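You operate a simulated robot arm through the tools that you are given. There is no shell and no other tool. Be economical: measure what you need, move in short steps, check, and stop when the job is done.

The job below is to be done with a simulated two-armed robot. You get a single attempt, and the scene is never put back.

TASK
Take the empty grey gang mould off the vibrator and loosen both bolts.
Fine: switch off and clamp lever to FREE first; carry it to the ribbed mat.

The check looks at the end state, three seconds after you hand in, the way a careful person would. Anything else that was tipped, shoved, dropped, spilled or broken makes it a failure.

THE ROBOT
Two 7-joint arms with two-finger parallel grippers on one trunk, on a base that drives. Base frame: it is fixed to the floor where the robot stands at the start and does not move with it; the origin is under the middle of the robot, x ahead of it, y to its left, z up. Readings come in m, rad, newtons and seconds.
The left shoulder is at the start at [0.07, 0.163, 1.245], the right one opposite. Places, roughly: vibrator switch [0.6, 0, 0.8]; clamp lever [0.6, -0.2, 0.9]; top of the ribbed mat [0.4, -0.5, 0.8]; grey mould brass bolt [0.7, 0, 0.9]; grey mould steel bolt [0.7, -0.1, 0.9]; vibrator knob [0.6, -0.1, 0.9]. Payload 3.43 kg a hand.
The tool frame of a hand sits at the grasp point between the pads (the TCP): z along the fingers, y along the line on which they close. The tips reach 0.034 m beyond it. Largest opening 0.128 m; finger width 0.024, thickness 0.012; the body of the gripper, 0.048 by 0.13 m, starts 0.096 m behind the TCP.
Orientation is that of the tool frame in the base frame, as [roll, pitch, yaw] about the fixed x, y, z axes, in that order (R = Rz(yaw) Ry(pitch) Rx(roll)). With the fingers straight down and closing along the base's y, the tool's x points along the base's -x, its y along +y and its z along -z.

THE INTERFACE
- The arms move only by the tool nudge_tool. It takes "left_deltas", "right_deltas" or both (then of equal length, played together; a hand with none holds still); each is a list of rows, each a list of 3 entries, a list of its own where there are three numbers: the shift along the tool's x, y, z in units of 400 mm (1.0 is 400 mm), then the turn, a rotation vector about the tool's x, y, z in units of 120 degrees (1.0 is 120 degrees), then the opening, from 0 (shut) to 1 (fully open). In form: [[[tx, ty, tz], [wx, wy, wz], gripper], ...]. A call has 1 to 12 rows; each row is the pose to reach, as a shift and turn from the pose commanded when the call began, along the tool's axes at that moment. A call with a number of a shift or a turn outside -1 to 1 is refused whole. A row lasts 0.2 s, in which the tool goes at most 0.05 m and 0.15 rad; a call with a longer step from one row to the next is refused whole, and so is a gripper value outside its range. Where a pose cannot be reached the arm comes as near as it can. A force on the tool above 90 N (or 10 N above the force at the start of the call, whichever is more), or a blocked arm, ends the call early, and 0.2 s more pass. Each finger travels about 0.153 m/s and halts on what it meets, pressing with about 45 N; the grip force reading is that of the motor and also rises with nothing between the fingers. The clock runs only during rows and for 0.2 s after the last one: add rows that repeat a pose to give the fingers time. The reply holds the time, the measured pose of the TCP, the force on the tool along the base axes, the opening and the grip force, in the units named above and with some noise.
- Cameras (640 x 400 px; columns grow to the right, rows downward): "scene" is now at [0.1302, -0.0358, 1.468]; the picture's right is [-0.38, -0.93, 0.00], its down [-0.57, 0.23, -0.79] and it looks along [0.73, -0.30, -0.61] (base axes); focal length 268 px, centre (320, 200). "left" rides on the left gripper at [0.076, 0.011, -0.16] in its tool frame; the picture's right is [-0.15, 0.99, 0.00], its down [-0.88, -0.13, -0.46] and it looks along [-0.45, -0.07, 0.89] (tool axes); focal length 234 px, centre (320, 200). "right" rides on the right gripper at [0.076, -0.011, -0.16] in its tool frame; the picture's right is [0.15, 0.99, 0.00], its down [-0.88, 0.13, -0.46] and it looks along [-0.45, 0.07, 0.89] (tool axes); focal length 234 px, centre (320, 200). There is no depth. A picture from a camera that has moved, and an enlarged one, comes with that camera's place and axes in the base frame and with its lens.
- snapshot(camera): a new picture of that camera. No time passes.
- lift_body(by): slides the trunk up (or, below 0, down) by that many m; the arms and the scene camera ride with it, the base frame stays. It gives what a move gives, with no picture.
- steer(legs): drives the robot by 1 to 6 legs, each [ahead, left, turn to the left] in m, m and rad, along the robot's own axes; the way and the turn of a leg run together, so that a leg with both is an arc; at most 1.5 m and 3.142 rad a leg. The arms and the cameras ride along, it lands a little off, and it stops where it bumps. It gives what a move gives.
- aim_head(pan, tilt): turns the head with the scene camera to pan (to the left, within 1.501 rad either way) and tilt (down, from -0.506 to 1.204), counted from straight ahead of the robot. It gives what a move gives.
- zoom(camera, box): a new picture of the part [left, top, right, bottom] of that camera's present view, enlarged. No time passes.
- sign_off(): hands the job in; it is judged then, once.

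Work in short steps. Places have to be worked out from the pictures, the camera data and where the tool is seen: move nearer, look again, correct. Check each grasp and each placing, and mend what went wrong. You have 120 turns and 88 pictures in all, those below and enlarged ones among them. Open the grippers and draw the arms clear of the work before you hand the job in, unless the task says otherwise; then end with one line.

The tools are called after "Request:" by a JSON object that holds its "op" and its "data". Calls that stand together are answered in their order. nudge_tool: Moves the arms, as the interface text tells. Its arguments: {"type":"object","properties":{"left_deltas":{"type":"array"},"right_deltas":{"type":"array"}},"required":[]} The other tools are called the same way: lift_body (by) slides the trunk up or down; steer (legs) drives the base; aim_head (pan, tilt) turns the head that bears the scene camera; snapshot (camera) takes a picture; zoom (camera, box) takes an enlarged picture of a part of a camera's view; sign_off () hands the job in.

At the start:

```text
time: 0.0
left_tcp_pos: [0.5677, 0.0806, 1.1946]
left_ee_rot: [-3.141, 0.001, -3.141]
left_force: [-0.7, -0.4, 0.4]
left_finger_gap: 0.1282
left_gripper_force: 0.2
right_tcp_pos: [0.4427, -0.2732, 1.1684]
right_ee_rot: [-3.141, 0.0, -3.141]
right_force: [0.0, 0.2, 0.6]
right_finger_gap: 0.1278
right_gripper_force: 0.1
trunk travel left (down, up): [-0.725, 0.215]
robot x, y, heading: [0.0003, 0.0007, 0.001]
head pan, tilt: [-0.387, 0.661]
```

scene: 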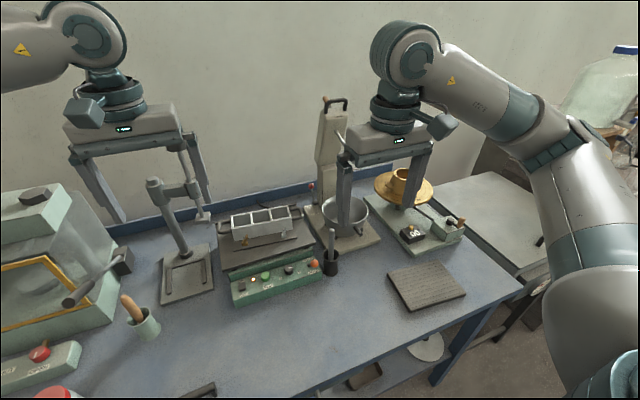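
right: 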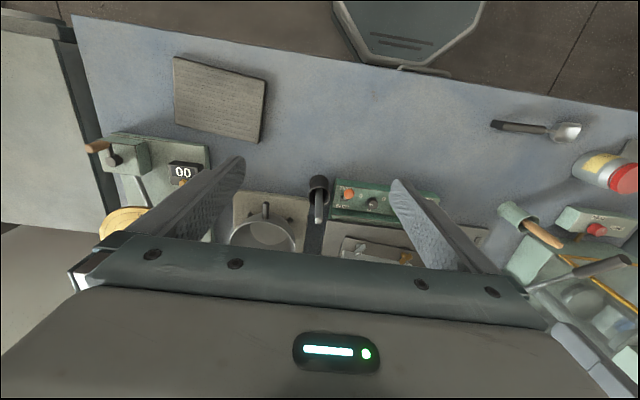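
left: 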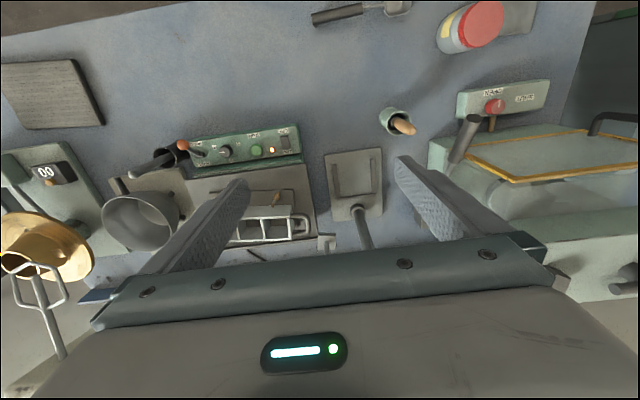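

The pictures show the vibrator with a green panel in the middle, with the grey mould on its table. I zoom in to read the panel and see the mould.

Request:
{"op": "zoom", "data": {"camera": "scene", "box": [200, 180, 360, 310]}}

Request:
{"op": "zoom", "data": {"camera": "left", "box": [150, 110, 330, 260]}}

```text
3.08 times, centred on (280, 245) of scene
camera zoom: at [0.1302, -0.0358, 1.468], right [-0.38, -0.93, 0.0], down [-0.57, 0.23, -0.79], along [0.73, -0.3, -0.61], focal length 823 px, centre (443, 62)
```

zoom: 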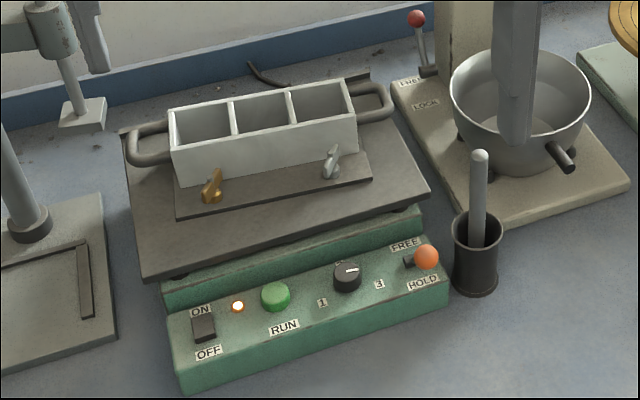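

```text
2.67 times, centred on (240, 185) of left
camera zoom: at [0.4932, 0.0927, 1.3534], right [0.14, 0.99, 0.0], down [0.88, -0.13, 0.46], along [0.45, -0.07, -0.89], focal length 624 px, centre (533, 240)
```

zoom: 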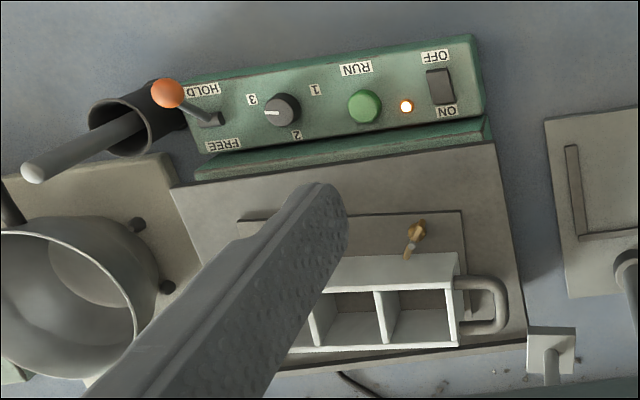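

From two views the rocker switch is at about [0.600,-0.002,0.850] (OFF is the near side). The lever ball is at about [0.568,-0.197,0.887], leaning to HOLD (near), with FREE on the far side. I bring the left hand above the switch, fingers closing.

Request:
{"op": "nudge_tool", "data": {"left_deltas": [[[-0.01, -0.05, 0.05], [0, 0, 0], 0.8], [[-0.02, -0.1, 0.13], [0, 0, 0], 0.6], [[-0.03, -0.15, 0.21], [0, 0, 0], 0.4], [[-0.04, -0.2, 0.29], [0, 0, 0], 0.2], [[-0.04, -0.206, 0.38], [0, 0, 0], 0], [[-0.04, -0.206, 0.46], [0, 0, 0], 0], [[-0.04, -0.206, 0.5], [0, 0, 0], 0]]}}

Request:
{"op": "snapshot", "data": {"camera": "left"}}

Request:
{"op": "snapshot", "data": {"camera": "scene"}}

```text
time: 1.6
left_tcp_pos: [0.5844, -0.0031, 0.9941]
left_ee_rot: [3.141, -0.001, -3.139]
left_force: [-0.1, 0.3, -1.0]
left_finger_gap: 0.0001
left_gripper_force: 32.9
right_tcp_pos: [0.4432, -0.275, 1.1689]
right_ee_rot: [3.141, -0.001, 3.141]
right_force: [0.0, 0.3, -0.6]
right_finger_gap: 0.128
right_gripper_force: 0.1
trunk travel left (down, up): [-0.725, 0.215]
robot x, y, heading: [-0.0026, 0.0011, 0.002]
head pan, tilt: [-0.387, 0.661]
```

```text
82 pictures are left
camera left: at [0.5082, 0.0092, 1.153], right [0.15, 0.99, 0.0], down [0.88, -0.13, 0.46], along [0.45, -0.07, -0.89], focal length 234 px, centre (320, 200)
```

left: 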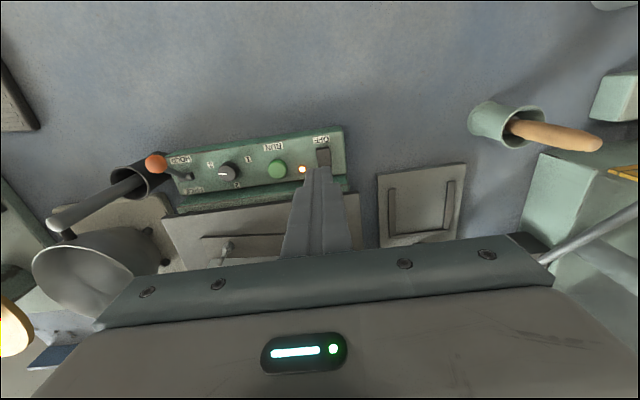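

```text
81 pictures are left
camera scene: at [0.1305, -0.036, 1.468], right [-0.38, -0.93, 0.0], down [-0.57, 0.23, -0.79], along [0.73, -0.3, -0.61], focal length 268 px, centre (320, 200)
```

scene: 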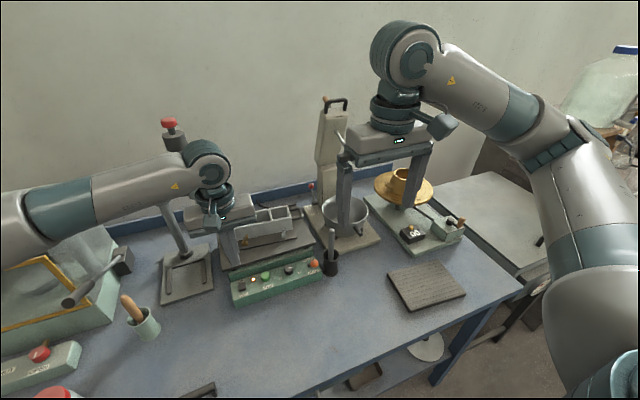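

The arm reaches easily. I zoom on the switch to see its tilt and relate it to the fingertip.

Request:
{"op": "zoom", "data": {"camera": "left", "box": [250, 110, 380, 200]}}

Request:
{"op": "zoom", "data": {"camera": "scene", "box": [210, 190, 330, 310]}}

```text
4.44 times, centred on (315, 155) of left
camera zoom: at [0.5082, 0.0092, 1.153], right [0.15, 0.99, 0.0], down [0.88, -0.13, 0.46], along [0.45, -0.07, -0.89], focal length 1041 px, centre (342, 400)
```

zoom: 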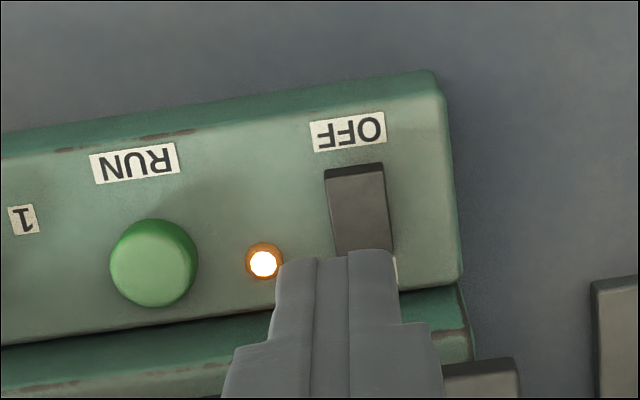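

```text
3.33 times, centred on (270, 250) of scene
camera zoom: at [0.1305, -0.036, 1.468], right [-0.38, -0.93, 0.0], down [-0.57, 0.23, -0.79], along [0.73, -0.3, -0.61], focal length 892 px, centre (487, 33)
```

zoom: 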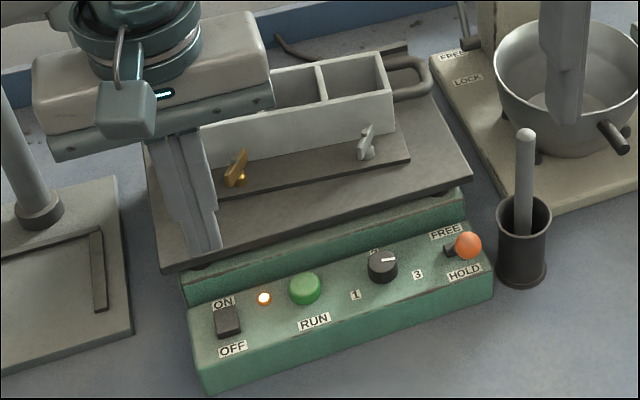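

The rocker spans x≈0.585–0.613 at y≈0, with its near end raised. I descend over the near end to just at contact height (tip ≈0.858).

Request:
{"op": "nudge_tool", "data": {"left_deltas": [[[0, 0.006, 0.1], [0, 0, 0], 0], [[0, 0.006, 0.2], [0, 0, 0], 0], [[0, 0.006, 0.255], [0, 0, 0], 0]]}}

Request:
{"op": "zoom", "data": {"camera": "left", "box": [240, 90, 400, 200]}}

Request:
{"op": "zoom", "data": {"camera": "scene", "box": [210, 220, 330, 310]}}

```text
time: 2.4
left_tcp_pos: [0.584, -0.0004, 0.8905]
left_ee_rot: [-3.141, 0.001, -3.14]
left_force: [0.5, 0.6, 0.5]
left_finger_gap: 0.0001
left_gripper_force: 33.5
right_tcp_pos: [0.4423, -0.2734, 1.1682]
right_ee_rot: [-3.141, 0.0, -3.141]
right_force: [0.1, -0.7, 0.1]
right_finger_gap: 0.1278
right_gripper_force: 0.0
trunk travel left (down, up): [-0.725, 0.215]
robot x, y, heading: [-0.0001, 0.0018, -0.006]
head pan, tilt: [-0.387, 0.661]
```

```text
3.64 times, centred on (320, 145) of left
camera zoom: at [0.5091, 0.011, 1.05], right [0.14, 0.99, 0.0], down [0.88, -0.13, 0.46], along [0.45, -0.07, -0.89], focal length 852 px, centre (320, 400)
```

zoom: 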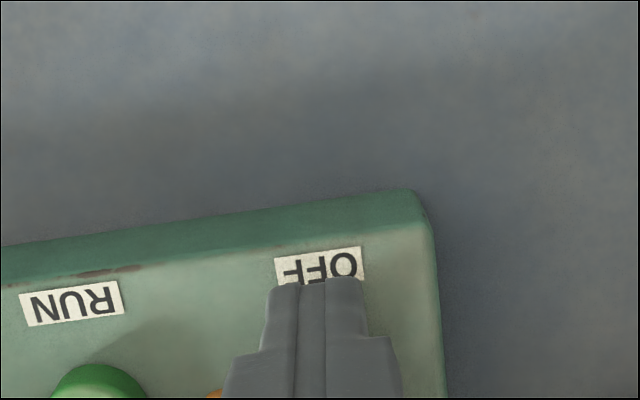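

```text
4.44 times, centred on (270, 265) of scene
camera zoom: at [0.1302, -0.0359, 1.468], right [-0.38, -0.93, 0.0], down [-0.57, 0.23, -0.79], along [0.73, -0.3, -0.61], focal length 1189 px, centre (542, -89)
```

zoom: 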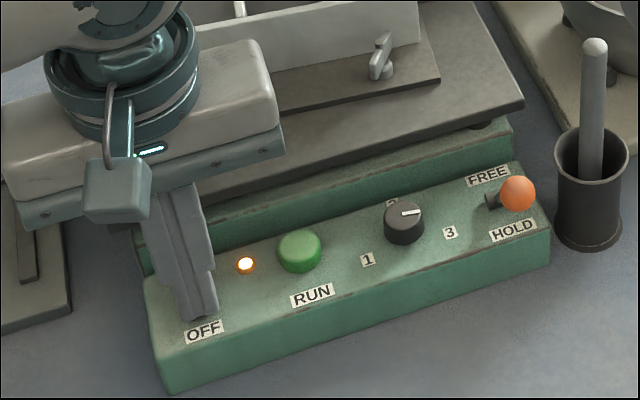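

Tip is just above the near end of the rocker with no contact force. I shift 3 mm forward and press down slowly.

Request:
{"op": "nudge_tool", "data": {"left_deltas": [[[-0.008, 0, 0.0], [0, 0, 0], 0], [[-0.008, 0, 0.01], [0, 0, 0], 0], [[-0.008, 0, 0.02], [0, 0, 0], 0], [[-0.008, 0, 0.028], [0, 0, 0], 0]]}}

Request:
{"op": "zoom", "data": {"camera": "scene", "box": [210, 220, 330, 310]}}

```text
time: 3.4
left_tcp_pos: [0.586, 0.0017, 0.884]
left_ee_rot: [-3.141, 0.005, -3.14]
left_force: [-2.7, 4.5, 18.5]
left_finger_gap: 0.0001
left_gripper_force: 32.8
right_tcp_pos: [0.4407, -0.2748, 1.1708]
right_ee_rot: [3.141, 0.0, 3.141]
right_force: [-0.1, -0.1, -1.1]
right_finger_gap: 0.1281
right_gripper_force: 0.1
trunk travel left (down, up): [-0.725, 0.215]
robot x, y, heading: [-0.0014, -0.0009, -0.006]
head pan, tilt: [-0.387, 0.661]
```

```text
4.44 times, centred on (270, 265) of scene
camera zoom: at [0.1273, -0.0352, 1.4687], right [-0.38, -0.93, 0.0], down [-0.57, 0.23, -0.79], along [0.73, -0.3, -0.61], focal length 1189 px, centre (542, -89)
```

zoom: 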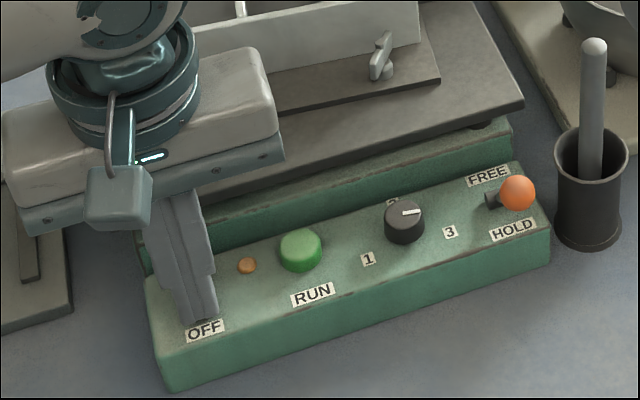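

The lamp is out: the switch is OFF. I lift the left hand away and bring the right hand, closed, to the near side of the lever ball at a safe height.

Request:
{"op": "nudge_tool", "data": {"left_deltas": [[[0, 0, -0.1], [0, 0, 0], 0], [[0, 0, -0.22], [0, 0, 0], 0], [[0, 0.1, -0.3], [0, 0, 0], 0], [[0.0, 0.2, -0.35], [0, 0, 0], 0], [[0.0, 0.3, -0.4], [0, 0, 0], 0], [[0.0, 0.35, -0.45], [0, 0, 0], 0], [[0.0, 0.35, -0.5], [0, 0, 0], 0]], "right_deltas": [[[0, 0, 0], [0, 0, 0], 0.8], [[0, 0, 0], [0, 0, 0], 0.6], [[-0.06, 0.05, 0.08], [0, 0, 0], 0.4], [[-0.12, 0.1, 0.16], [0, 0, 0], 0.2], [[-0.18, 0.15, 0.24], [0, 0, 0], 0], [[-0.23, 0.19, 0.32], [0, 0, 0], 0], [[-0.23, 0.19, 0.42], [0, 0, 0], 0]]}}

Request:
{"op": "snapshot", "data": {"camera": "right"}}

Request:
{"op": "zoom", "data": {"camera": "scene", "box": [200, 180, 360, 310]}}

```text
refused: row 3 steps farther than a row can; nothing moved
```

```text
75 pictures are left
camera right: at [0.3651, -0.2859, 1.3303], right [-0.15, 0.99, 0.0], down [0.88, 0.13, 0.46], along [0.45, 0.07, -0.89], focal length 234 px, centre (320, 200)
```

right: 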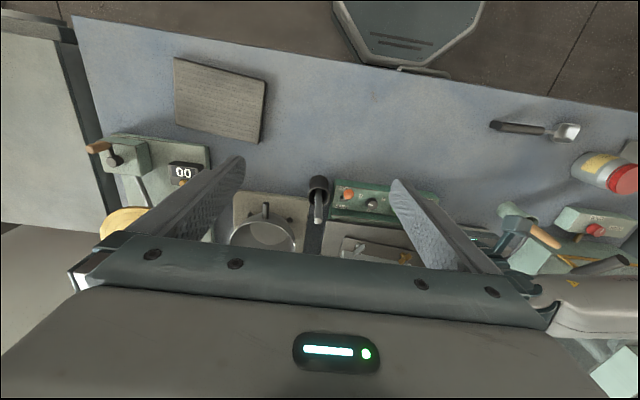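

```text
3.08 times, centred on (280, 245) of scene
camera zoom: at [0.1273, -0.0352, 1.4687], right [-0.38, -0.93, 0.0], down [-0.57, 0.23, -0.79], along [0.73, -0.3, -0.61], focal length 823 px, centre (443, 62)
```

zoom: 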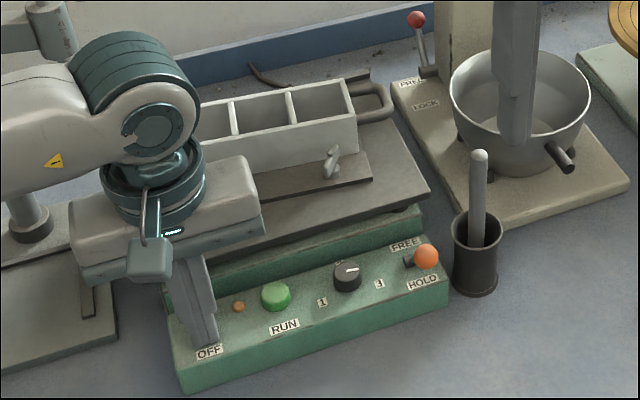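

Refused for a step slightly too long; I repeat with shorter steps.

Request:
{"op": "nudge_tool", "data": {"left_deltas": [[[0, 0, -0.1], [0, 0, 0], 0], [[0, 0, -0.2], [0, 0, 0], 0], [[0, 0.06, -0.27], [0, 0, 0], 0], [[0.0, 0.14, -0.33], [0, 0, 0], 0], [[0.0, 0.22, -0.39], [0, 0, 0], 0], [[0.0, 0.3, -0.44], [0, 0, 0], 0], [[0.0, 0.35, -0.5], [0, 0, 0], 0], [[0.0, 0.35, -0.5], [0, 0, 0], 0]], "right_deltas": [[[0, 0, 0], [0, 0, 0], 0.8], [[0, 0, 0], [0, 0, 0], 0.6], [[-0.06, 0.05, 0.06], [0, 0, 0], 0.4], [[-0.12, 0.1, 0.12], [0, 0, 0], 0.2], [[-0.18, 0.15, 0.18], [0, 0, 0], 0], [[-0.23, 0.19, 0.26], [0, 0, 0], 0], [[-0.23, 0.19, 0.34], [0, 0, 0], 0], [[-0.23, 0.19, 0.42], [0, 0, 0], 0]]}}

Request:
{"op": "snapshot", "data": {"camera": "right"}}

Request:
{"op": "zoom", "data": {"camera": "scene", "box": [200, 180, 360, 310]}}

```text
time: 5.2
left_tcp_pos: [0.5881, 0.1387, 1.0805]
left_ee_rot: [-3.141, 0.001, -3.14]
left_force: [0.7, -0.2, 0.1]
left_finger_gap: 0.0
left_gripper_force: 32.8
right_tcp_pos: [0.5374, -0.1974, 1.0014]
right_ee_rot: [3.141, 0.001, 3.14]
right_force: [0.4, -1.5, 0.1]
right_finger_gap: 0.0
right_gripper_force: 33.3
trunk travel left (down, up): [-0.725, 0.215]
robot x, y, heading: [-0.0035, 0.0018, 0.002]
head pan, tilt: [-0.387, 0.661]
```

```text
73 pictures are left
camera right: at [0.4624, -0.2104, 1.1622], right [-0.15, 0.99, 0.0], down [0.88, 0.13, 0.46], along [0.45, 0.07, -0.89], focal length 234 px, centre (320, 200)
```

right: 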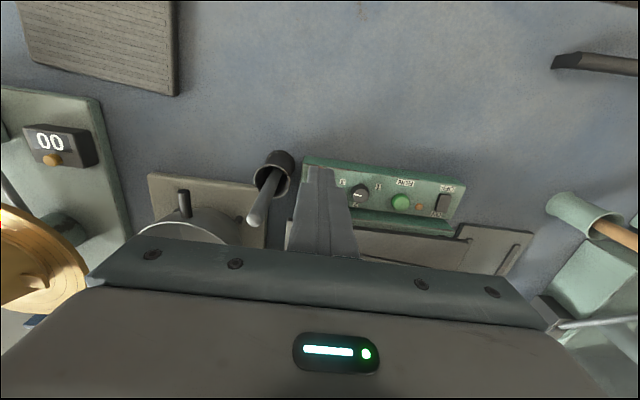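

```text
3.08 times, centred on (280, 245) of scene
camera zoom: at [0.1311, -0.0362, 1.4679], right [-0.38, -0.93, 0.0], down [-0.57, 0.23, -0.79], along [0.73, -0.3, -0.61], focal length 823 px, centre (443, 62)
```

zoom: 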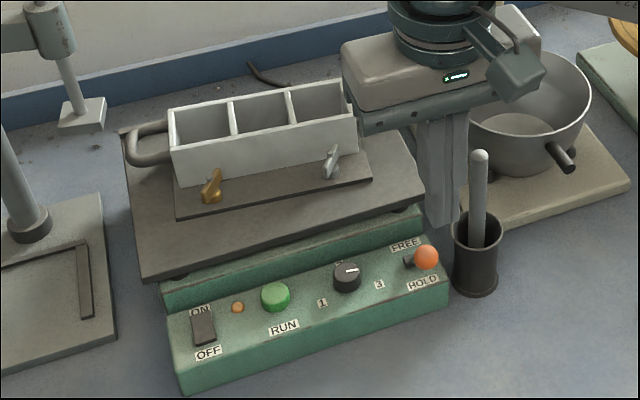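

Fingers align in y with the ball; OFF rocker clearly flipped. I descend on the near side of the ball, to TCP z≈0.912.

Request:
{"op": "nudge_tool", "data": {"right_deltas": [[[0.005, 0, 0.1], [0, 0, 0], 0], [[0.005, 0, 0.2], [0, 0, 0], 0], [[0.005, 0, 0.225], [0, 0, 0], 0]]}}

Request:
{"op": "zoom", "data": {"camera": "scene", "box": [250, 210, 350, 310]}}

Request:
{"op": "zoom", "data": {"camera": "right", "box": [220, 100, 420, 220]}}

```text
time: 6.0
left_tcp_pos: [0.5879, 0.1395, 1.0821]
left_ee_rot: [3.141, 0.0, -3.139]
left_force: [0.6, 0.4, -0.5]
left_finger_gap: 0.0
left_gripper_force: 32.9
right_tcp_pos: [0.5328, -0.199, 0.9098]
right_ee_rot: [-3.141, -0.001, 3.141]
right_force: [0.7, -0.5, -1.1]
right_finger_gap: 0.0001
right_gripper_force: 33.1
trunk travel left (down, up): [-0.725, 0.215]
robot x, y, heading: [-0.0012, -0.0019, 0.0]
head pan, tilt: [-0.387, 0.661]
```

```text
4.00 times, centred on (300, 260) of scene
camera zoom: at [0.1299, -0.0354, 1.4681], right [-0.38, -0.93, 0.0], down [-0.57, 0.23, -0.79], along [0.73, -0.3, -0.61], focal length 1070 px, centre (400, -40)
```

zoom: 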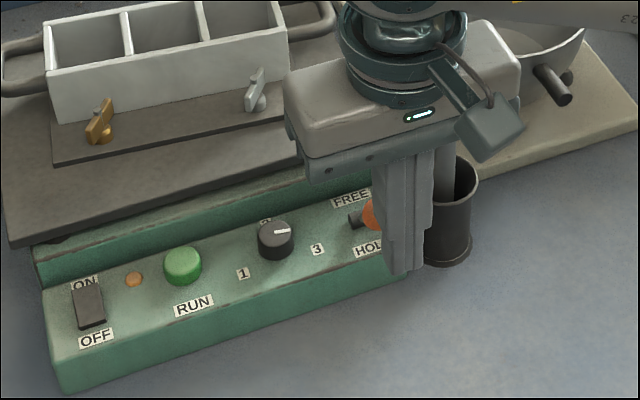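

```text
3.20 times, centred on (320, 160) of right
camera zoom: at [0.4566, -0.21, 1.0705], right [-0.15, 0.99, 0.0], down [0.88, 0.13, 0.46], along [0.45, 0.07, -0.89], focal length 749 px, centre (320, 328)
```

zoom: 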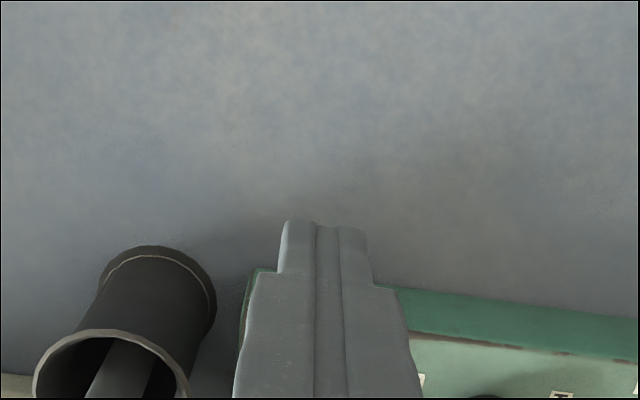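

Position is right behind the ball and clear of the cup. I push forward (+x) in small steps.

Request:
{"op": "nudge_tool", "data": {"right_deltas": [[[-0.03, 0.003, 0], [0, 0, 0], 0], [[-0.06, 0.003, 0], [0, 0, 0], 0], [[-0.09, 0.003, 0], [0, 0, 0], 0], [[-0.12, 0.003, 0], [0, 0, 0], 0], [[-0.15, 0.003, 0], [0, 0, 0], 0], [[-0.175, 0.003, 0], [0, 0, 0], 0], [[-0.19, 0.003, 0], [0, 0, 0], 0]]}}

Request:
{"op": "zoom", "data": {"camera": "scene", "box": [250, 210, 350, 310]}}

```text
time: 7.6
left_tcp_pos: [0.5845, 0.1407, 1.0829]
left_ee_rot: [-3.14, 0.005, -3.139]
left_force: [-0.9, -0.2, 0.0]
left_finger_gap: 0.0
left_gripper_force: 32.6
right_tcp_pos: [0.6062, -0.1977, 0.9115]
right_ee_rot: [3.14, 0.0, -3.14]
right_force: [-14.6, -1.5, 5.8]
right_finger_gap: 0.0
right_gripper_force: 33.2
trunk travel left (down, up): [-0.725, 0.215]
robot x, y, heading: [0.0028, -0.0, -0.0]
head pan, tilt: [-0.387, 0.661]
```

```text
4.00 times, centred on (300, 260) of scene
camera zoom: at [0.1258, -0.0357, 1.4685], right [-0.38, -0.93, 0.0], down [-0.57, 0.23, -0.79], along [0.73, -0.3, -0.61], focal length 1070 px, centre (400, -40)
```

zoom: 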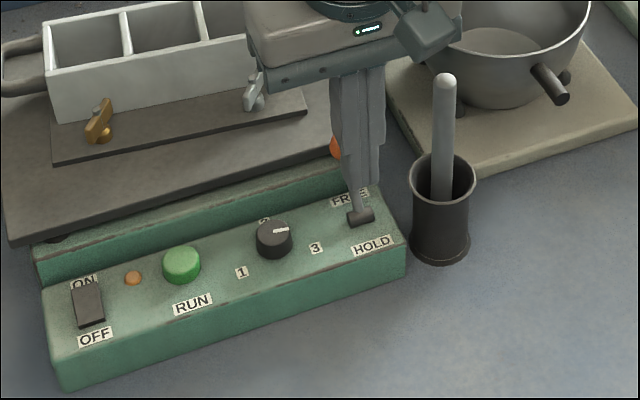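

The lever has gone over to the FREE side with force rising, apparently at its stop. I push 5 mm more, then back off and lift to look.

Request:
{"op": "nudge_tool", "data": {"right_deltas": [[[-0.015, 0, 0], [0, 0, 0], 0], [[-0.015, 0, 0], [0, 0, 0], 0], [[0.06, 0, -0.02], [0, 0, 0], 0], [[0.12, 0, -0.1], [0, 0, 0], 0], [[0.12, -0.06, -0.2], [0, 0, 0], 0], [[0.12, -0.12, -0.3], [0, 0, 0], 0]]}}

Request:
{"op": "zoom", "data": {"camera": "scene", "box": [200, 180, 360, 310]}}

Request:
{"op": "zoom", "data": {"camera": "left", "box": [0, 60, 320, 260]}}

```text
time: 9.0
left_tcp_pos: [0.5873, 0.1398, 1.0807]
left_ee_rot: [-3.141, 0.0, -3.139]
left_force: [-0.2, 1.2, 0.4]
left_finger_gap: 0.0
left_gripper_force: 33.0
right_tcp_pos: [0.5601, -0.245, 1.0284]
right_ee_rot: [-3.141, 0.001, 3.141]
right_force: [0.1, -0.2, -0.4]
right_finger_gap: 0.0002
right_gripper_force: 32.9
trunk travel left (down, up): [-0.725, 0.215]
robot x, y, heading: [0.0022, 0.0018, -0.005]
head pan, tilt: [-0.387, 0.661]
```

```text
3.08 times, centred on (280, 245) of scene
camera zoom: at [0.1293, -0.0362, 1.468], right [-0.38, -0.93, 0.0], down [-0.57, 0.23, -0.79], along [0.73, -0.3, -0.61], focal length 823 px, centre (443, 62)
```

zoom: 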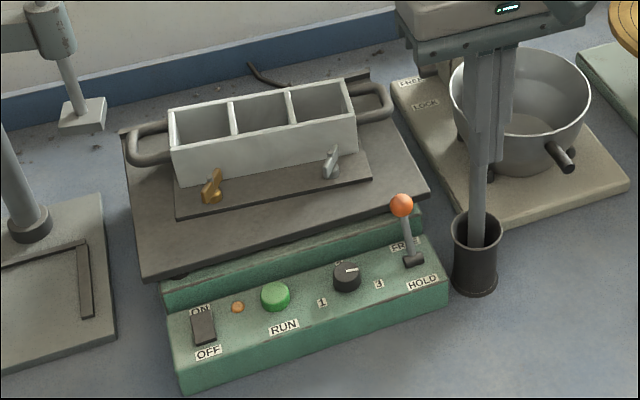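

```text
2.00 times, centred on (160, 160) of left
camera zoom: at [0.5118, 0.1515, 1.2406], right [0.14, 0.99, 0.0], down [0.88, -0.13, 0.46], along [0.45, -0.07, -0.89], focal length 468 px, centre (640, 280)
```

zoom: 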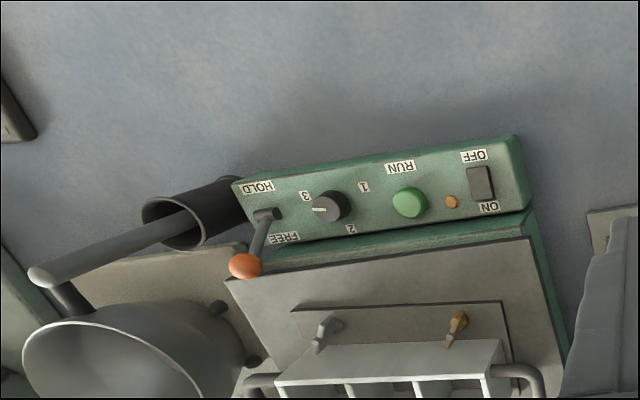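

The lever is at FREE, the ball now at about [0.63,-0.198,0.89]. Next I move the right hand aside and the left hand, opened, above the mould to see the bolts and measure it.

Request:
{"op": "nudge_tool", "data": {"left_deltas": [[[0, -0.1, 0], [0, 0, 0], 0.2], [[-0.03, -0.2, 0], [0, 0, 0], 0.4], [[-0.07, -0.3, 0], [0, 0, 0], 0.6], [[-0.11, -0.4, 0], [0, 0, 0], 0.8], [[-0.15, -0.5, 0], [0, 0, 0], 1], [[-0.15, -0.58, 0], [0, 0, 0], 1]], "right_deltas": [[[0, -0.08, -0.08], [0, 0, 0], 0], [[0.08, -0.16, -0.12], [0, 0, 0], 0], [[0.16, -0.24, -0.15], [0, 0, 0], 0], [[0.24, -0.3, -0.15], [0, 0, 0], 0.0], [[0.3, -0.3, -0.15], [0, 0, 0], 0.0], [[0.3, -0.3, -0.15], [0, 0, 0], 0.0]]}}

Request:
{"op": "snapshot", "data": {"camera": "left"}}

Request:
{"op": "snapshot", "data": {"camera": "scene"}}

```text
time: 10.4
left_tcp_pos: [0.6483, -0.0932, 1.0817]
left_ee_rot: [3.14, 0.0, -3.14]
left_force: [-0.6, 0.1, -0.2]
left_finger_gap: 0.128
left_gripper_force: 0.1
right_tcp_pos: [0.4412, -0.3672, 1.092]
right_ee_rot: [3.138, 0.0, -3.141]
right_force: [-0.4, -0.9, -0.3]
right_finger_gap: 0.0
right_gripper_force: 33.4
trunk travel left (down, up): [-0.725, 0.215]
robot x, y, heading: [-0.0014, -0.0019, 0.001]
head pan, tilt: [-0.387, 0.661]
```

```text
66 pictures are left
camera left: at [0.5733, -0.0807, 1.2414], right [0.14, 0.99, 0.0], down [0.88, -0.13, 0.46], along [0.45, -0.07, -0.89], focal length 234 px, centre (320, 200)
```

left: 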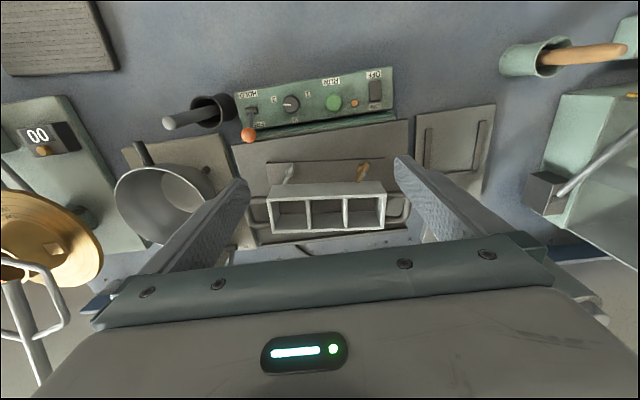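

```text
65 pictures are left
camera scene: at [0.1305, -0.0373, 1.4679], right [-0.38, -0.93, 0.0], down [-0.57, 0.23, -0.79], along [0.73, -0.3, -0.61], focal length 268 px, centre (320, 200)
```

scene: 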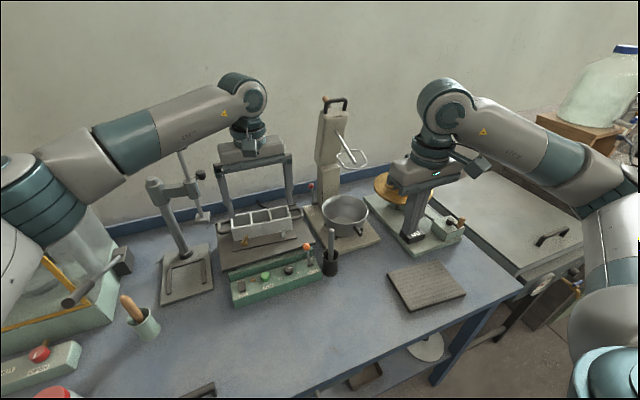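

Request:
{"op": "zoom", "data": {"camera": "left", "box": [230, 130, 420, 250]}}

Request:
{"op": "zoom", "data": {"camera": "scene", "box": [205, 185, 325, 275]}}

```text
3.33 times, centred on (325, 190) of left
camera zoom: at [0.5733, -0.0807, 1.2414], right [0.14, 0.99, 0.0], down [0.88, -0.13, 0.46], along [0.45, -0.07, -0.89], focal length 781 px, centre (303, 233)
```

zoom: 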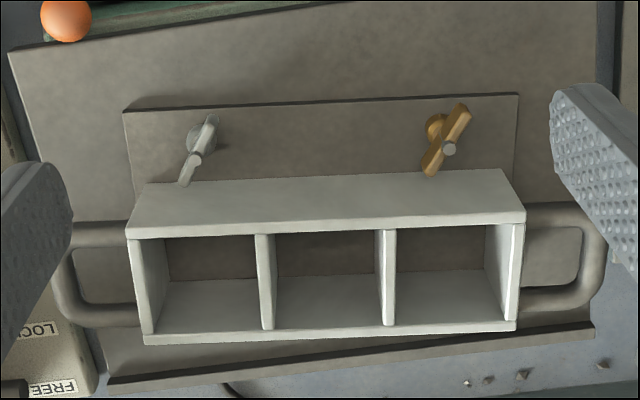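

```text
4.44 times, centred on (265, 230) of scene
camera zoom: at [0.1305, -0.0373, 1.4679], right [-0.38, -0.93, 0.0], down [-0.57, 0.23, -0.79], along [0.73, -0.3, -0.61], focal length 1189 px, centre (564, 67)
```

zoom: 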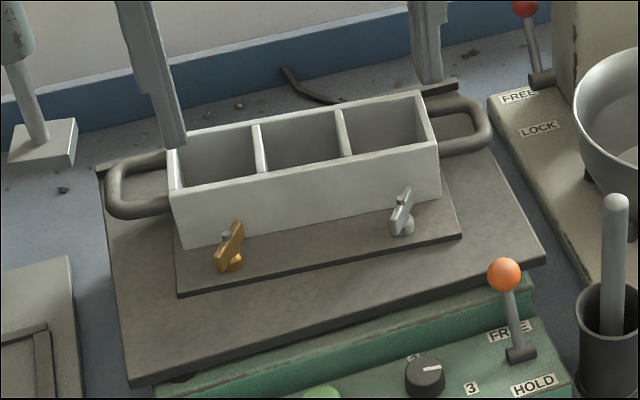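

The mould box is about 0.17 × 0.055 m, top z≈0.94, centre ≈[0.752,-0.098], yaw about −6°. The bolt bars are at about [0.712,-0.034] and [0.702,-0.152], on the near part of the base plate. I clear the left hand and turn the right hand so its fingers close across the box, moving it above and in front of the mould.

Request:
{"op": "nudge_tool", "data": {"left_deltas": [[[0.06, 0.08, -0.03], [0, 0, 0], 1], [[0.12, 0.16, -0.06], [0, 0, 0], 1], [[0.18, 0.25, -0.06], [0, 0, 0], 1], [[0.24, 0.34, -0.06], [0, 0, 0], 1], [[0.3, 0.43, -0.06], [0, 0, 0], 1], [[0.36, 0.52, -0.06], [0, 0, 0], 1], [[0.4, 0.6, -0.06], [0, 0, 0], 1], [[0.4, 0.68, -0.06], [0, 0, 0], 1], [[0.4, 0.7, -0.06], [0, 0, 0], 1], [[0.4, 0.7, -0.06], [0, 0, 0], 1]], "right_deltas": [[[0, 0, 0], [0, 0, -0.06], 0], [[0, 0, 0], [0, 0, -0.13], 0], [[0, 0.05, 0], [0, 0, -0.2], 0], [[-0.05, 0.12, 0], [0, 0, -0.27], 0.2], [[-0.13, 0.2, 0], [0, 0, -0.34], 0.4], [[-0.21, 0.28, 0], [0, 0, -0.41], 0.6], [[-0.29, 0.36, 0], [0, 0, -0.48], 0.8], [[-0.37, 0.44, 0], [0, 0, -0.55], 1], [[-0.45, 0.52, 0], [0, 0, -0.62], 1], [[-0.53, 0.6, 0], [0, 0, -0.697], 1]]}}

Request:
{"op": "snapshot", "data": {"camera": "right"}}

Request:
{"op": "snapshot", "data": {"camera": "scene"}}

```text
refused: row 10 steps farther than a row can; nothing moved
```

```text
62 pictures are left
camera right: at [0.3662, -0.3788, 1.2518], right [-0.15, 0.99, 0.0], down [0.88, 0.13, 0.46], along [0.45, 0.07, -0.89], focal length 234 px, centre (320, 200)
```

right: 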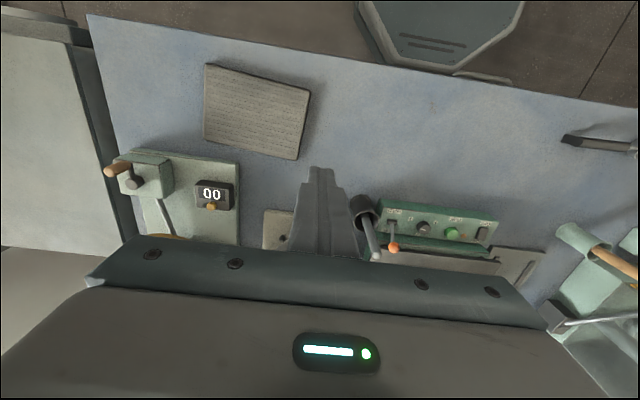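

```text
61 pictures are left
camera scene: at [0.1305, -0.0373, 1.4679], right [-0.38, -0.93, 0.0], down [-0.57, 0.23, -0.79], along [0.73, -0.3, -0.61], focal length 268 px, centre (320, 200)
```

scene: 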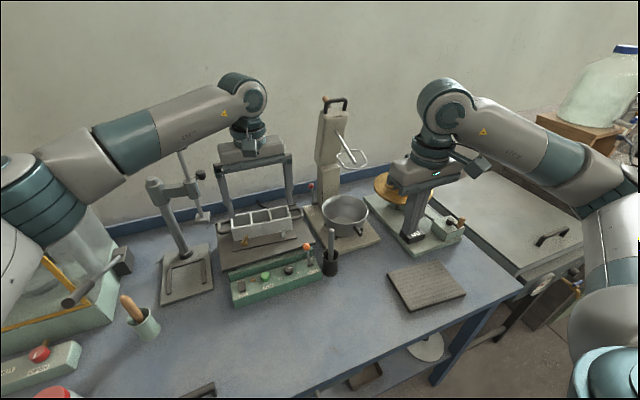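

A turn step was slightly too long; I resend with even steps.

Request:
{"op": "nudge_tool", "data": {"left_deltas": [[[0.06, 0.08, -0.03], [0, 0, 0], 1], [[0.12, 0.16, -0.06], [0, 0, 0], 1], [[0.18, 0.25, -0.06], [0, 0, 0], 1], [[0.24, 0.34, -0.06], [0, 0, 0], 1], [[0.3, 0.43, -0.06], [0, 0, 0], 1], [[0.36, 0.52, -0.06], [0, 0, 0], 1], [[0.4, 0.6, -0.06], [0, 0, 0], 1], [[0.4, 0.68, -0.06], [0, 0, 0], 1], [[0.4, 0.7, -0.06], [0, 0, 0], 1], [[0.4, 0.7, -0.06], [0, 0, 0], 1], [[0.4, 0.7, -0.06], [0, 0, 0], 1]], "right_deltas": [[[0, 0, 0], [0, 0, -0.06], 0], [[0, 0, 0], [0, 0, -0.124], 0], [[0, 0.05, 0], [0, 0, -0.188], 0], [[-0.05, 0.12, 0], [0, 0, -0.252], 0.2], [[-0.13, 0.2, 0], [0, 0, -0.316], 0.4], [[-0.21, 0.28, 0], [0, 0, -0.38], 0.6], [[-0.29, 0.36, 0], [0, 0, -0.444], 0.8], [[-0.37, 0.44, 0], [0, 0, -0.508], 1], [[-0.45, 0.52, 0], [0, 0, -0.572], 1], [[-0.53, 0.6, 0], [0, 0, -0.636], 1], [[-0.6, 0.67, 0], [0, 0, -0.697], 1]]}}

```text
time: 12.8
left_tcp_pos: [0.4824, 0.1882, 1.106]
left_ee_rot: [3.141, 0.003, -3.14]
left_force: [-0.1, -0.3, 0.1]
left_finger_gap: 0.128
left_gripper_force: 0.1
right_tcp_pos: [0.5213, -0.1164, 1.1052]
right_ee_rot: [-3.08, -0.003, -1.798]
right_force: [0.4, 0.0, 0.5]
right_finger_gap: 0.1282
right_gripper_force: 0.1
right hand out of reach, approached as far as the arm can: row 8, 9, 10, 11
trunk travel left (down, up): [-0.725, 0.215]
robot x, y, heading: [-0.002, -0.0011, -0.004]
head pan, tilt: [-0.387, 0.661]
```

That yaw runs out of reach at x≈0.55, so I'll need to bring the base nearer. I look down at the table edge and the base to see how far I can drive.

Request:
{"op": "aim_head", "data": {"pan": 0.0, "tilt": 1.204}}

Request:
{"op": "snapshot", "data": {"camera": "scene"}}

Request:
{"op": "snapshot", "data": {"camera": "left"}}

Request:
{"op": "snapshot", "data": {"camera": "right"}}

```text
time: 13.8
left_tcp_pos: [0.485, 0.1887, 1.1054]
left_ee_rot: [-3.141, 0.001, -3.141]
left_force: [0.2, -0.4, 0.1]
left_finger_gap: 0.128
left_gripper_force: 0.0
right_tcp_pos: [0.5244, -0.1159, 1.104]
right_ee_rot: [-3.082, -0.007, -1.798]
right_force: [-0.8, 0.5, 0.1]
right_finger_gap: 0.1281
right_gripper_force: 0.1
trunk travel left (down, up): [-0.725, 0.215]
robot x, y, heading: [0.005, -0.0006, 0.0]
head pan, tilt: [0.0, 1.201]
```

```text
60 pictures are left
camera scene: at [0.106, -0.0021, 1.4288], right [0.0, -1.0, 0.0], down [-0.93, 0.0, -0.36], along [0.36, 0.0, -0.93], focal length 268 px, centre (320, 200)
```

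scene: 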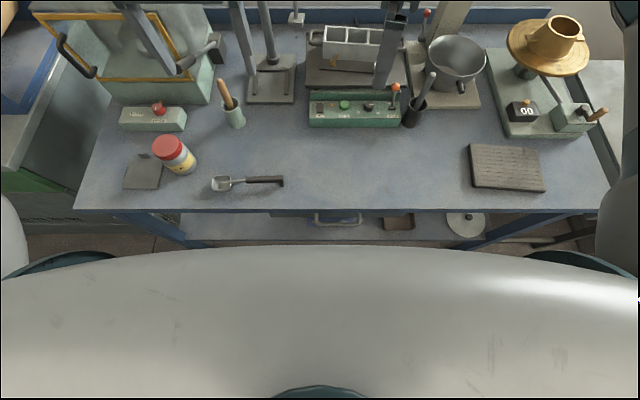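

```text
59 pictures are left
camera left: at [0.4107, 0.2007, 1.2647], right [0.14, 0.99, 0.0], down [0.88, -0.13, 0.46], along [0.45, -0.07, -0.89], focal length 234 px, centre (320, 200)
```

left: 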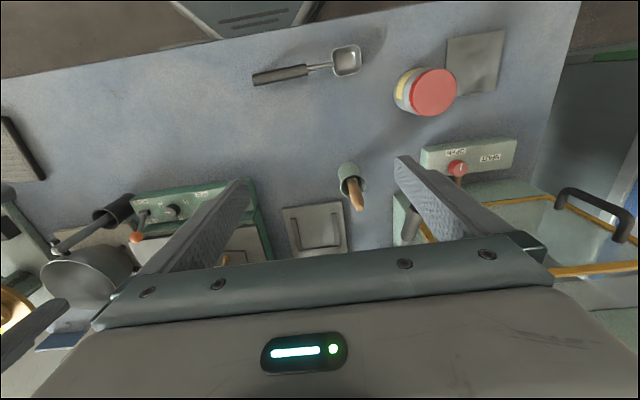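

```text
58 pictures are left
camera right: at [0.5102, -0.1897, 1.2657], right [-1.0, 0.08, -0.06], down [0.05, 0.9, 0.44], along [0.09, 0.44, -0.9], focal length 234 px, centre (320, 200)
```

right: 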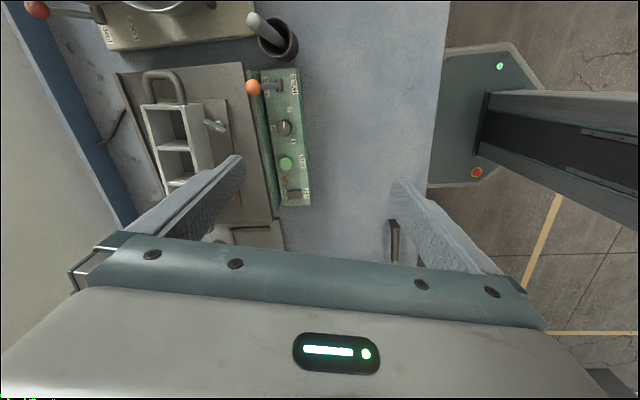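

There's room in front of the base under the table edge (edge x≈0.335, shelf front ≈0.34, the column is well back at x≈−0.09). I pull the left hand back and up, right hand up a bit, then drive ahead carefully.

Request:
{"op": "nudge_tool", "data": {"left_deltas": [[[0.1, 0, -0.05], [0, 0, 0], 1], [[0.2, 0, -0.1], [0, 0, 0], 1], [[0.3, 0, -0.15], [0, 0, 0], 1], [[0.35, 0, -0.2], [0, 0, 0], 1]]}}

Request:
{"op": "steer", "data": {"legs": [[0.08, 0, 0]]}}

```text
time: 14.8
left_tcp_pos: [0.3458, 0.1879, 1.1843]
left_ee_rot: [-3.14, -0.001, -3.137]
left_force: [-0.4, -0.3, -0.2]
left_finger_gap: 0.1279
left_gripper_force: 0.1
right_tcp_pos: [0.524, -0.1179, 1.1038]
right_ee_rot: [-3.085, -0.006, -1.797]
right_force: [-0.6, 0.0, -0.1]
right_finger_gap: 0.1279
right_gripper_force: 0.1
trunk travel left (down, up): [-0.725, 0.215]
robot x, y, heading: [-0.002, 0.0011, 0.0]
head pan, tilt: [0.0, 1.201]
```

```text
time: 15.8
left_tcp_pos: [0.4264, 0.1883, 1.1847]
left_ee_rot: [3.141, 0.001, 3.141]
left_force: [0.1, 0.0, 0.9]
left_finger_gap: 0.1278
left_gripper_force: 0.1
right_tcp_pos: [0.603, -0.118, 1.1047]
right_ee_rot: [-3.082, -0.007, -1.798]
right_force: [0.5, 0.4, -0.4]
right_finger_gap: 0.128
right_gripper_force: 0.1
trunk travel left (down, up): [-0.725, 0.215]
robot x, y, heading: [0.0775, -0.0007, -0.003]
head pan, tilt: [0.0, 1.201]
```

No bump. Another 8 cm.

Request:
{"op": "steer", "data": {"legs": [[0.08, 0, 0]]}}

Request:
{"op": "snapshot", "data": {"camera": "scene"}}

```text
time: 16.9
left_tcp_pos: [0.504, 0.1874, 1.1851]
left_ee_rot: [3.141, 0.003, -3.14]
left_force: [0.4, -0.4, 0.1]
left_finger_gap: 0.128
left_gripper_force: 0.1
right_tcp_pos: [0.6817, -0.1178, 1.1056]
right_ee_rot: [-3.082, -0.006, -1.798]
right_force: [0.6, 0.8, -0.2]
right_finger_gap: 0.1279
right_gripper_force: 0.1
trunk travel left (down, up): [-0.725, 0.215]
robot x, y, heading: [0.1582, -0.0002, 0.002]
head pan, tilt: [0.0, 1.201]
```

```text
57 pictures are left
camera scene: at [0.2624, -0.0032, 1.4289], right [0.0, -1.0, 0.0], down [-0.93, 0.0, -0.36], along [0.36, 0.0, -0.93], focal length 268 px, centre (320, 200)
```

scene: 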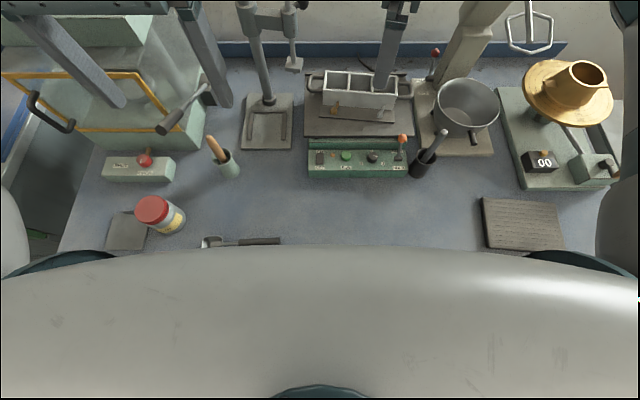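

I test the commanded pose with a null move of the right hand at this safe height, to know where the next deltas start from.

Request:
{"op": "nudge_tool", "data": {"right_deltas": [[[0, 0, -0.01], [0, 0, 0], 1], [[0, 0, -0.01], [0, 0, 0], 1]]}}

```text
time: 17.5
left_tcp_pos: [0.5058, 0.1887, 1.1837]
left_ee_rot: [-3.141, -0.001, -3.139]
left_force: [-0.1, 1.1, 0.3]
left_finger_gap: 0.128
left_gripper_force: 0.0
right_tcp_pos: [0.682, -0.1194, 1.1086]
right_ee_rot: [-3.083, -0.007, -1.796]
right_force: [1.2, 0.1, 0.6]
right_finger_gap: 0.128
right_gripper_force: 0.0
trunk travel left (down, up): [-0.725, 0.215]
robot x, y, heading: [0.1563, 0.007, 0.0]
head pan, tilt: [0.0, 1.201]
```

The command starts from the measured pose. I straighten the hand (vertical, yaw −1.683) and shift slightly toward the mould.

Request:
{"op": "nudge_tool", "data": {"right_deltas": [[[-0.03, -0.018, 0], [-0.014, 0, -0.027], 1], [[-0.0625, -0.037, 0], [-0.0277, 0, -0.0544], 1], [[-0.0625, -0.037, 0], [-0.0277, 0, -0.0544], 1]]}}

```text
time: 18.3
left_tcp_pos: [0.5056, 0.1864, 1.1837]
left_ee_rot: [-3.141, 0.0, -3.139]
left_force: [0.2, 0.3, 0.6]
left_finger_gap: 0.1278
left_gripper_force: 0.1
right_tcp_pos: [0.6809, -0.1168, 1.1089]
right_ee_rot: [-3.084, -0.008, -1.798]
right_force: [-0.1, -0.2, -1.0]
right_finger_gap: 0.1282
right_gripper_force: 0.0
right hand out of reach, approached as far as the arm can: row 1, 2, 3
trunk travel left (down, up): [-0.725, 0.215]
robot x, y, heading: [0.1584, -0.0003, 0.001]
head pan, tilt: [0.0, 1.201]
```

The yaw is at a joint limit this way, so I turn the hand the other way round (180° clockwise), retracting a little, still at safe height.

Request:
{"op": "nudge_tool", "data": {"right_deltas": [[[0.01, 0.05, 0], [0, 0, 0.065], 1], [[0.02, 0.1, 0], [0, 0, 0.13], 1], [[0.034, 0.146, 0], [0, 0, 0.195], 1], [[0.034, 0.146, 0], [0, 0, 0.26], 1], [[0.034, 0.146, 0], [0, 0, 0.325], 1], [[0.034, 0.146, 0], [0, 0, 0.39], 1], [[0.034, 0.146, 0], [0, 0, 0.455], 1], [[0.034, 0.146, 0], [0, 0, 0.52], 1], [[0.034, 0.146, 0], [0, 0, 0.585], 1], [[0.034, 0.146, 0], [0, 0, 0.65], 1], [[0.034, 0.146, 0], [0, 0, 0.715], 1], [[0.034, 0.146, 0], [0, 0, 0.78], 1]]}}

```text
time: 20.9
left_tcp_pos: [0.5048, 0.1885, 1.1847]
left_ee_rot: [-3.141, 0.001, -3.141]
left_force: [0.3, -0.4, -0.1]
left_finger_gap: 0.1281
left_gripper_force: 0.1
right_tcp_pos: [0.6215, -0.1175, 1.1044]
right_ee_rot: [-3.137, 0.062, 2.85]
right_force: [0.2, 0.3, 0.4]
right_finger_gap: 0.1283
right_gripper_force: 0.0
trunk travel left (down, up): [-0.725, 0.215]
robot x, y, heading: [0.157, 0.0002, 0.002]
head pan, tilt: [0.0, 1.201]
```

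Rotation works this way. I straighten the small pitch, then continue to yaw 1.459.

Request:
{"op": "nudge_tool", "data": {"right_deltas": [[[0, 0, 0], [0, 0.03, 0], 1], [[0, 0, 0], [0, 0.03, 0], 1]]}}

Request:
{"op": "nudge_tool", "data": {"right_deltas": [[[0, 0, 0], [0, 0, 0.066], 1], [[0, 0, 0], [0, 0, 0.132], 1], [[0, 0, 0], [0, 0, 0.198], 1], [[0, 0, 0], [0, 0, 0.264], 1], [[0, 0, 0], [0, 0, 0.33], 1], [[0, 0, 0], [0, 0, 0.396], 1], [[0, 0, 0], [0, 0, 0.462], 1], [[0, 0, 0], [0, 0, 0.528], 1], [[0, 0, 0], [0, 0, 0.594], 1], [[0, 0, 0], [0, 0, 0.66], 1], [[0, 0, 0], [0, 0, 0.664], 1]]}}

Request:
{"op": "snapshot", "data": {"camera": "right"}}

```text
time: 21.5
left_tcp_pos: [0.5054, 0.1882, 1.1841]
left_ee_rot: [3.141, 0.001, -3.14]
left_force: [0.0, -0.5, 0.4]
left_finger_gap: 0.1281
left_gripper_force: 0.0
right_tcp_pos: [0.6226, -0.1179, 1.1049]
right_ee_rot: [-3.138, -0.004, 2.851]
right_force: [0.6, 0.2, 0.0]
right_finger_gap: 0.128
right_gripper_force: 0.1
trunk travel left (down, up): [-0.725, 0.215]
robot x, y, heading: [0.1581, -0.0009, -0.003]
head pan, tilt: [0.0, 1.201]
```

```text
time: 23.9
left_tcp_pos: [0.5048, 0.1885, 1.1839]
left_ee_rot: [3.142, 0.001, -3.141]
left_force: [-0.4, -0.8, 0.3]
left_finger_gap: 0.1282
left_gripper_force: 0.1
right_tcp_pos: [0.6214, -0.1172, 1.1042]
right_ee_rot: [-3.137, 0.003, 1.459]
right_force: [-0.7, -0.4, -0.7]
right_finger_gap: 0.1277
right_gripper_force: 0.0
trunk travel left (down, up): [-0.725, 0.215]
robot x, y, heading: [0.1585, 0.0005, -0.002]
head pan, tilt: [0.0, 1.201]
```

```text
56 pictures are left
camera right: at [0.6205, -0.0404, 1.2647], right [1.0, 0.04, 0.0], down [0.03, -0.89, 0.46], along [0.01, -0.46, -0.89], focal length 234 px, centre (320, 200)
```

right: 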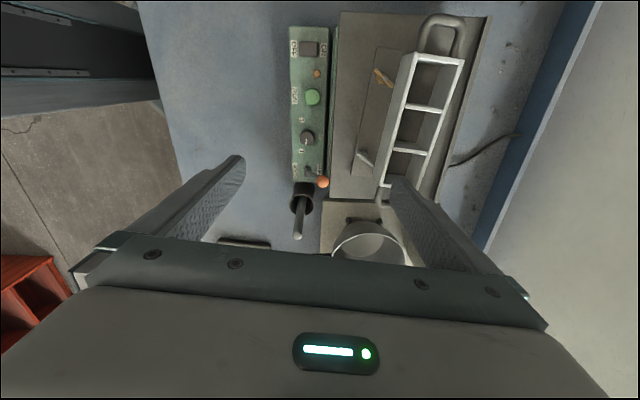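

The orientation is reached and this camera sees the mould well. I zoom in to measure its pose from here.

Request:
{"op": "zoom", "data": {"camera": "right", "box": [320, 0, 520, 210]}}

```text
1.90 times, centred on (420, 105) of right
camera zoom: at [0.6205, -0.0404, 1.2647], right [1.0, 0.04, 0.0], down [0.03, -0.89, 0.46], along [0.01, -0.46, -0.89], focal length 446 px, centre (130, 381)
```

zoom: 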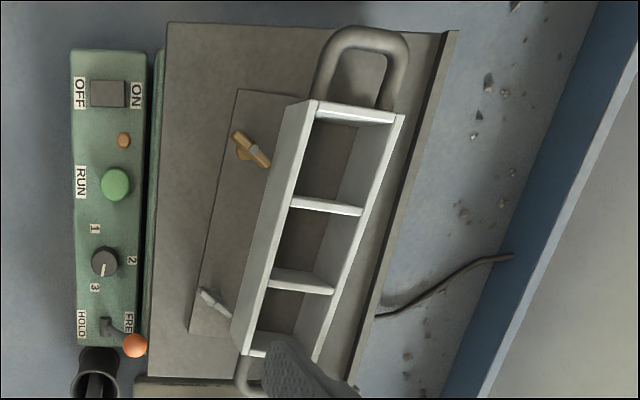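

Box centre confirmed at about [0.751,-0.097], yaw −6.5°. I move over it at the present height.

Request:
{"op": "nudge_tool", "data": {"right_deltas": [[[0.03, 0.1, 0], [0, 0, 0], 1], [[0.06, 0.2, 0], [0, 0, 0], 1], [[0.0863, 0.316, 0], [0, 0, 0], 1], [[0.0863, 0.316, 0], [0, 0, 0], 1]]}}

Request:
{"op": "snapshot", "data": {"camera": "right"}}

```text
time: 24.9
left_tcp_pos: [0.5048, 0.1879, 1.184]
left_ee_rot: [3.141, 0.001, -3.138]
left_force: [-1.0, -0.3, -0.2]
left_finger_gap: 0.1279
left_gripper_force: 0.1
right_tcp_pos: [0.7517, -0.0961, 1.1055]
right_ee_rot: [-3.137, 0.002, 1.461]
right_force: [-0.7, -0.3, -0.7]
right_finger_gap: 0.1281
right_gripper_force: 0.1
trunk travel left (down, up): [-0.725, 0.215]
robot x, y, heading: [0.1574, 0.0028, 0.003]
head pan, tilt: [0.0, 1.201]
```

```text
54 pictures are left
camera right: at [0.7498, -0.0199, 1.2655], right [1.0, 0.04, 0.0], down [0.04, -0.89, 0.46], along [0.01, -0.46, -0.89], focal length 234 px, centre (320, 200)
```

right: 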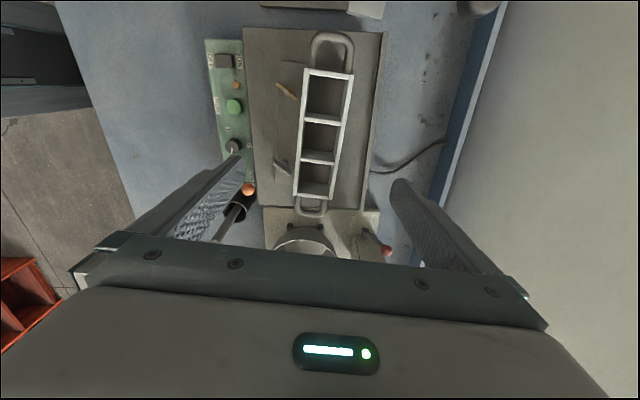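

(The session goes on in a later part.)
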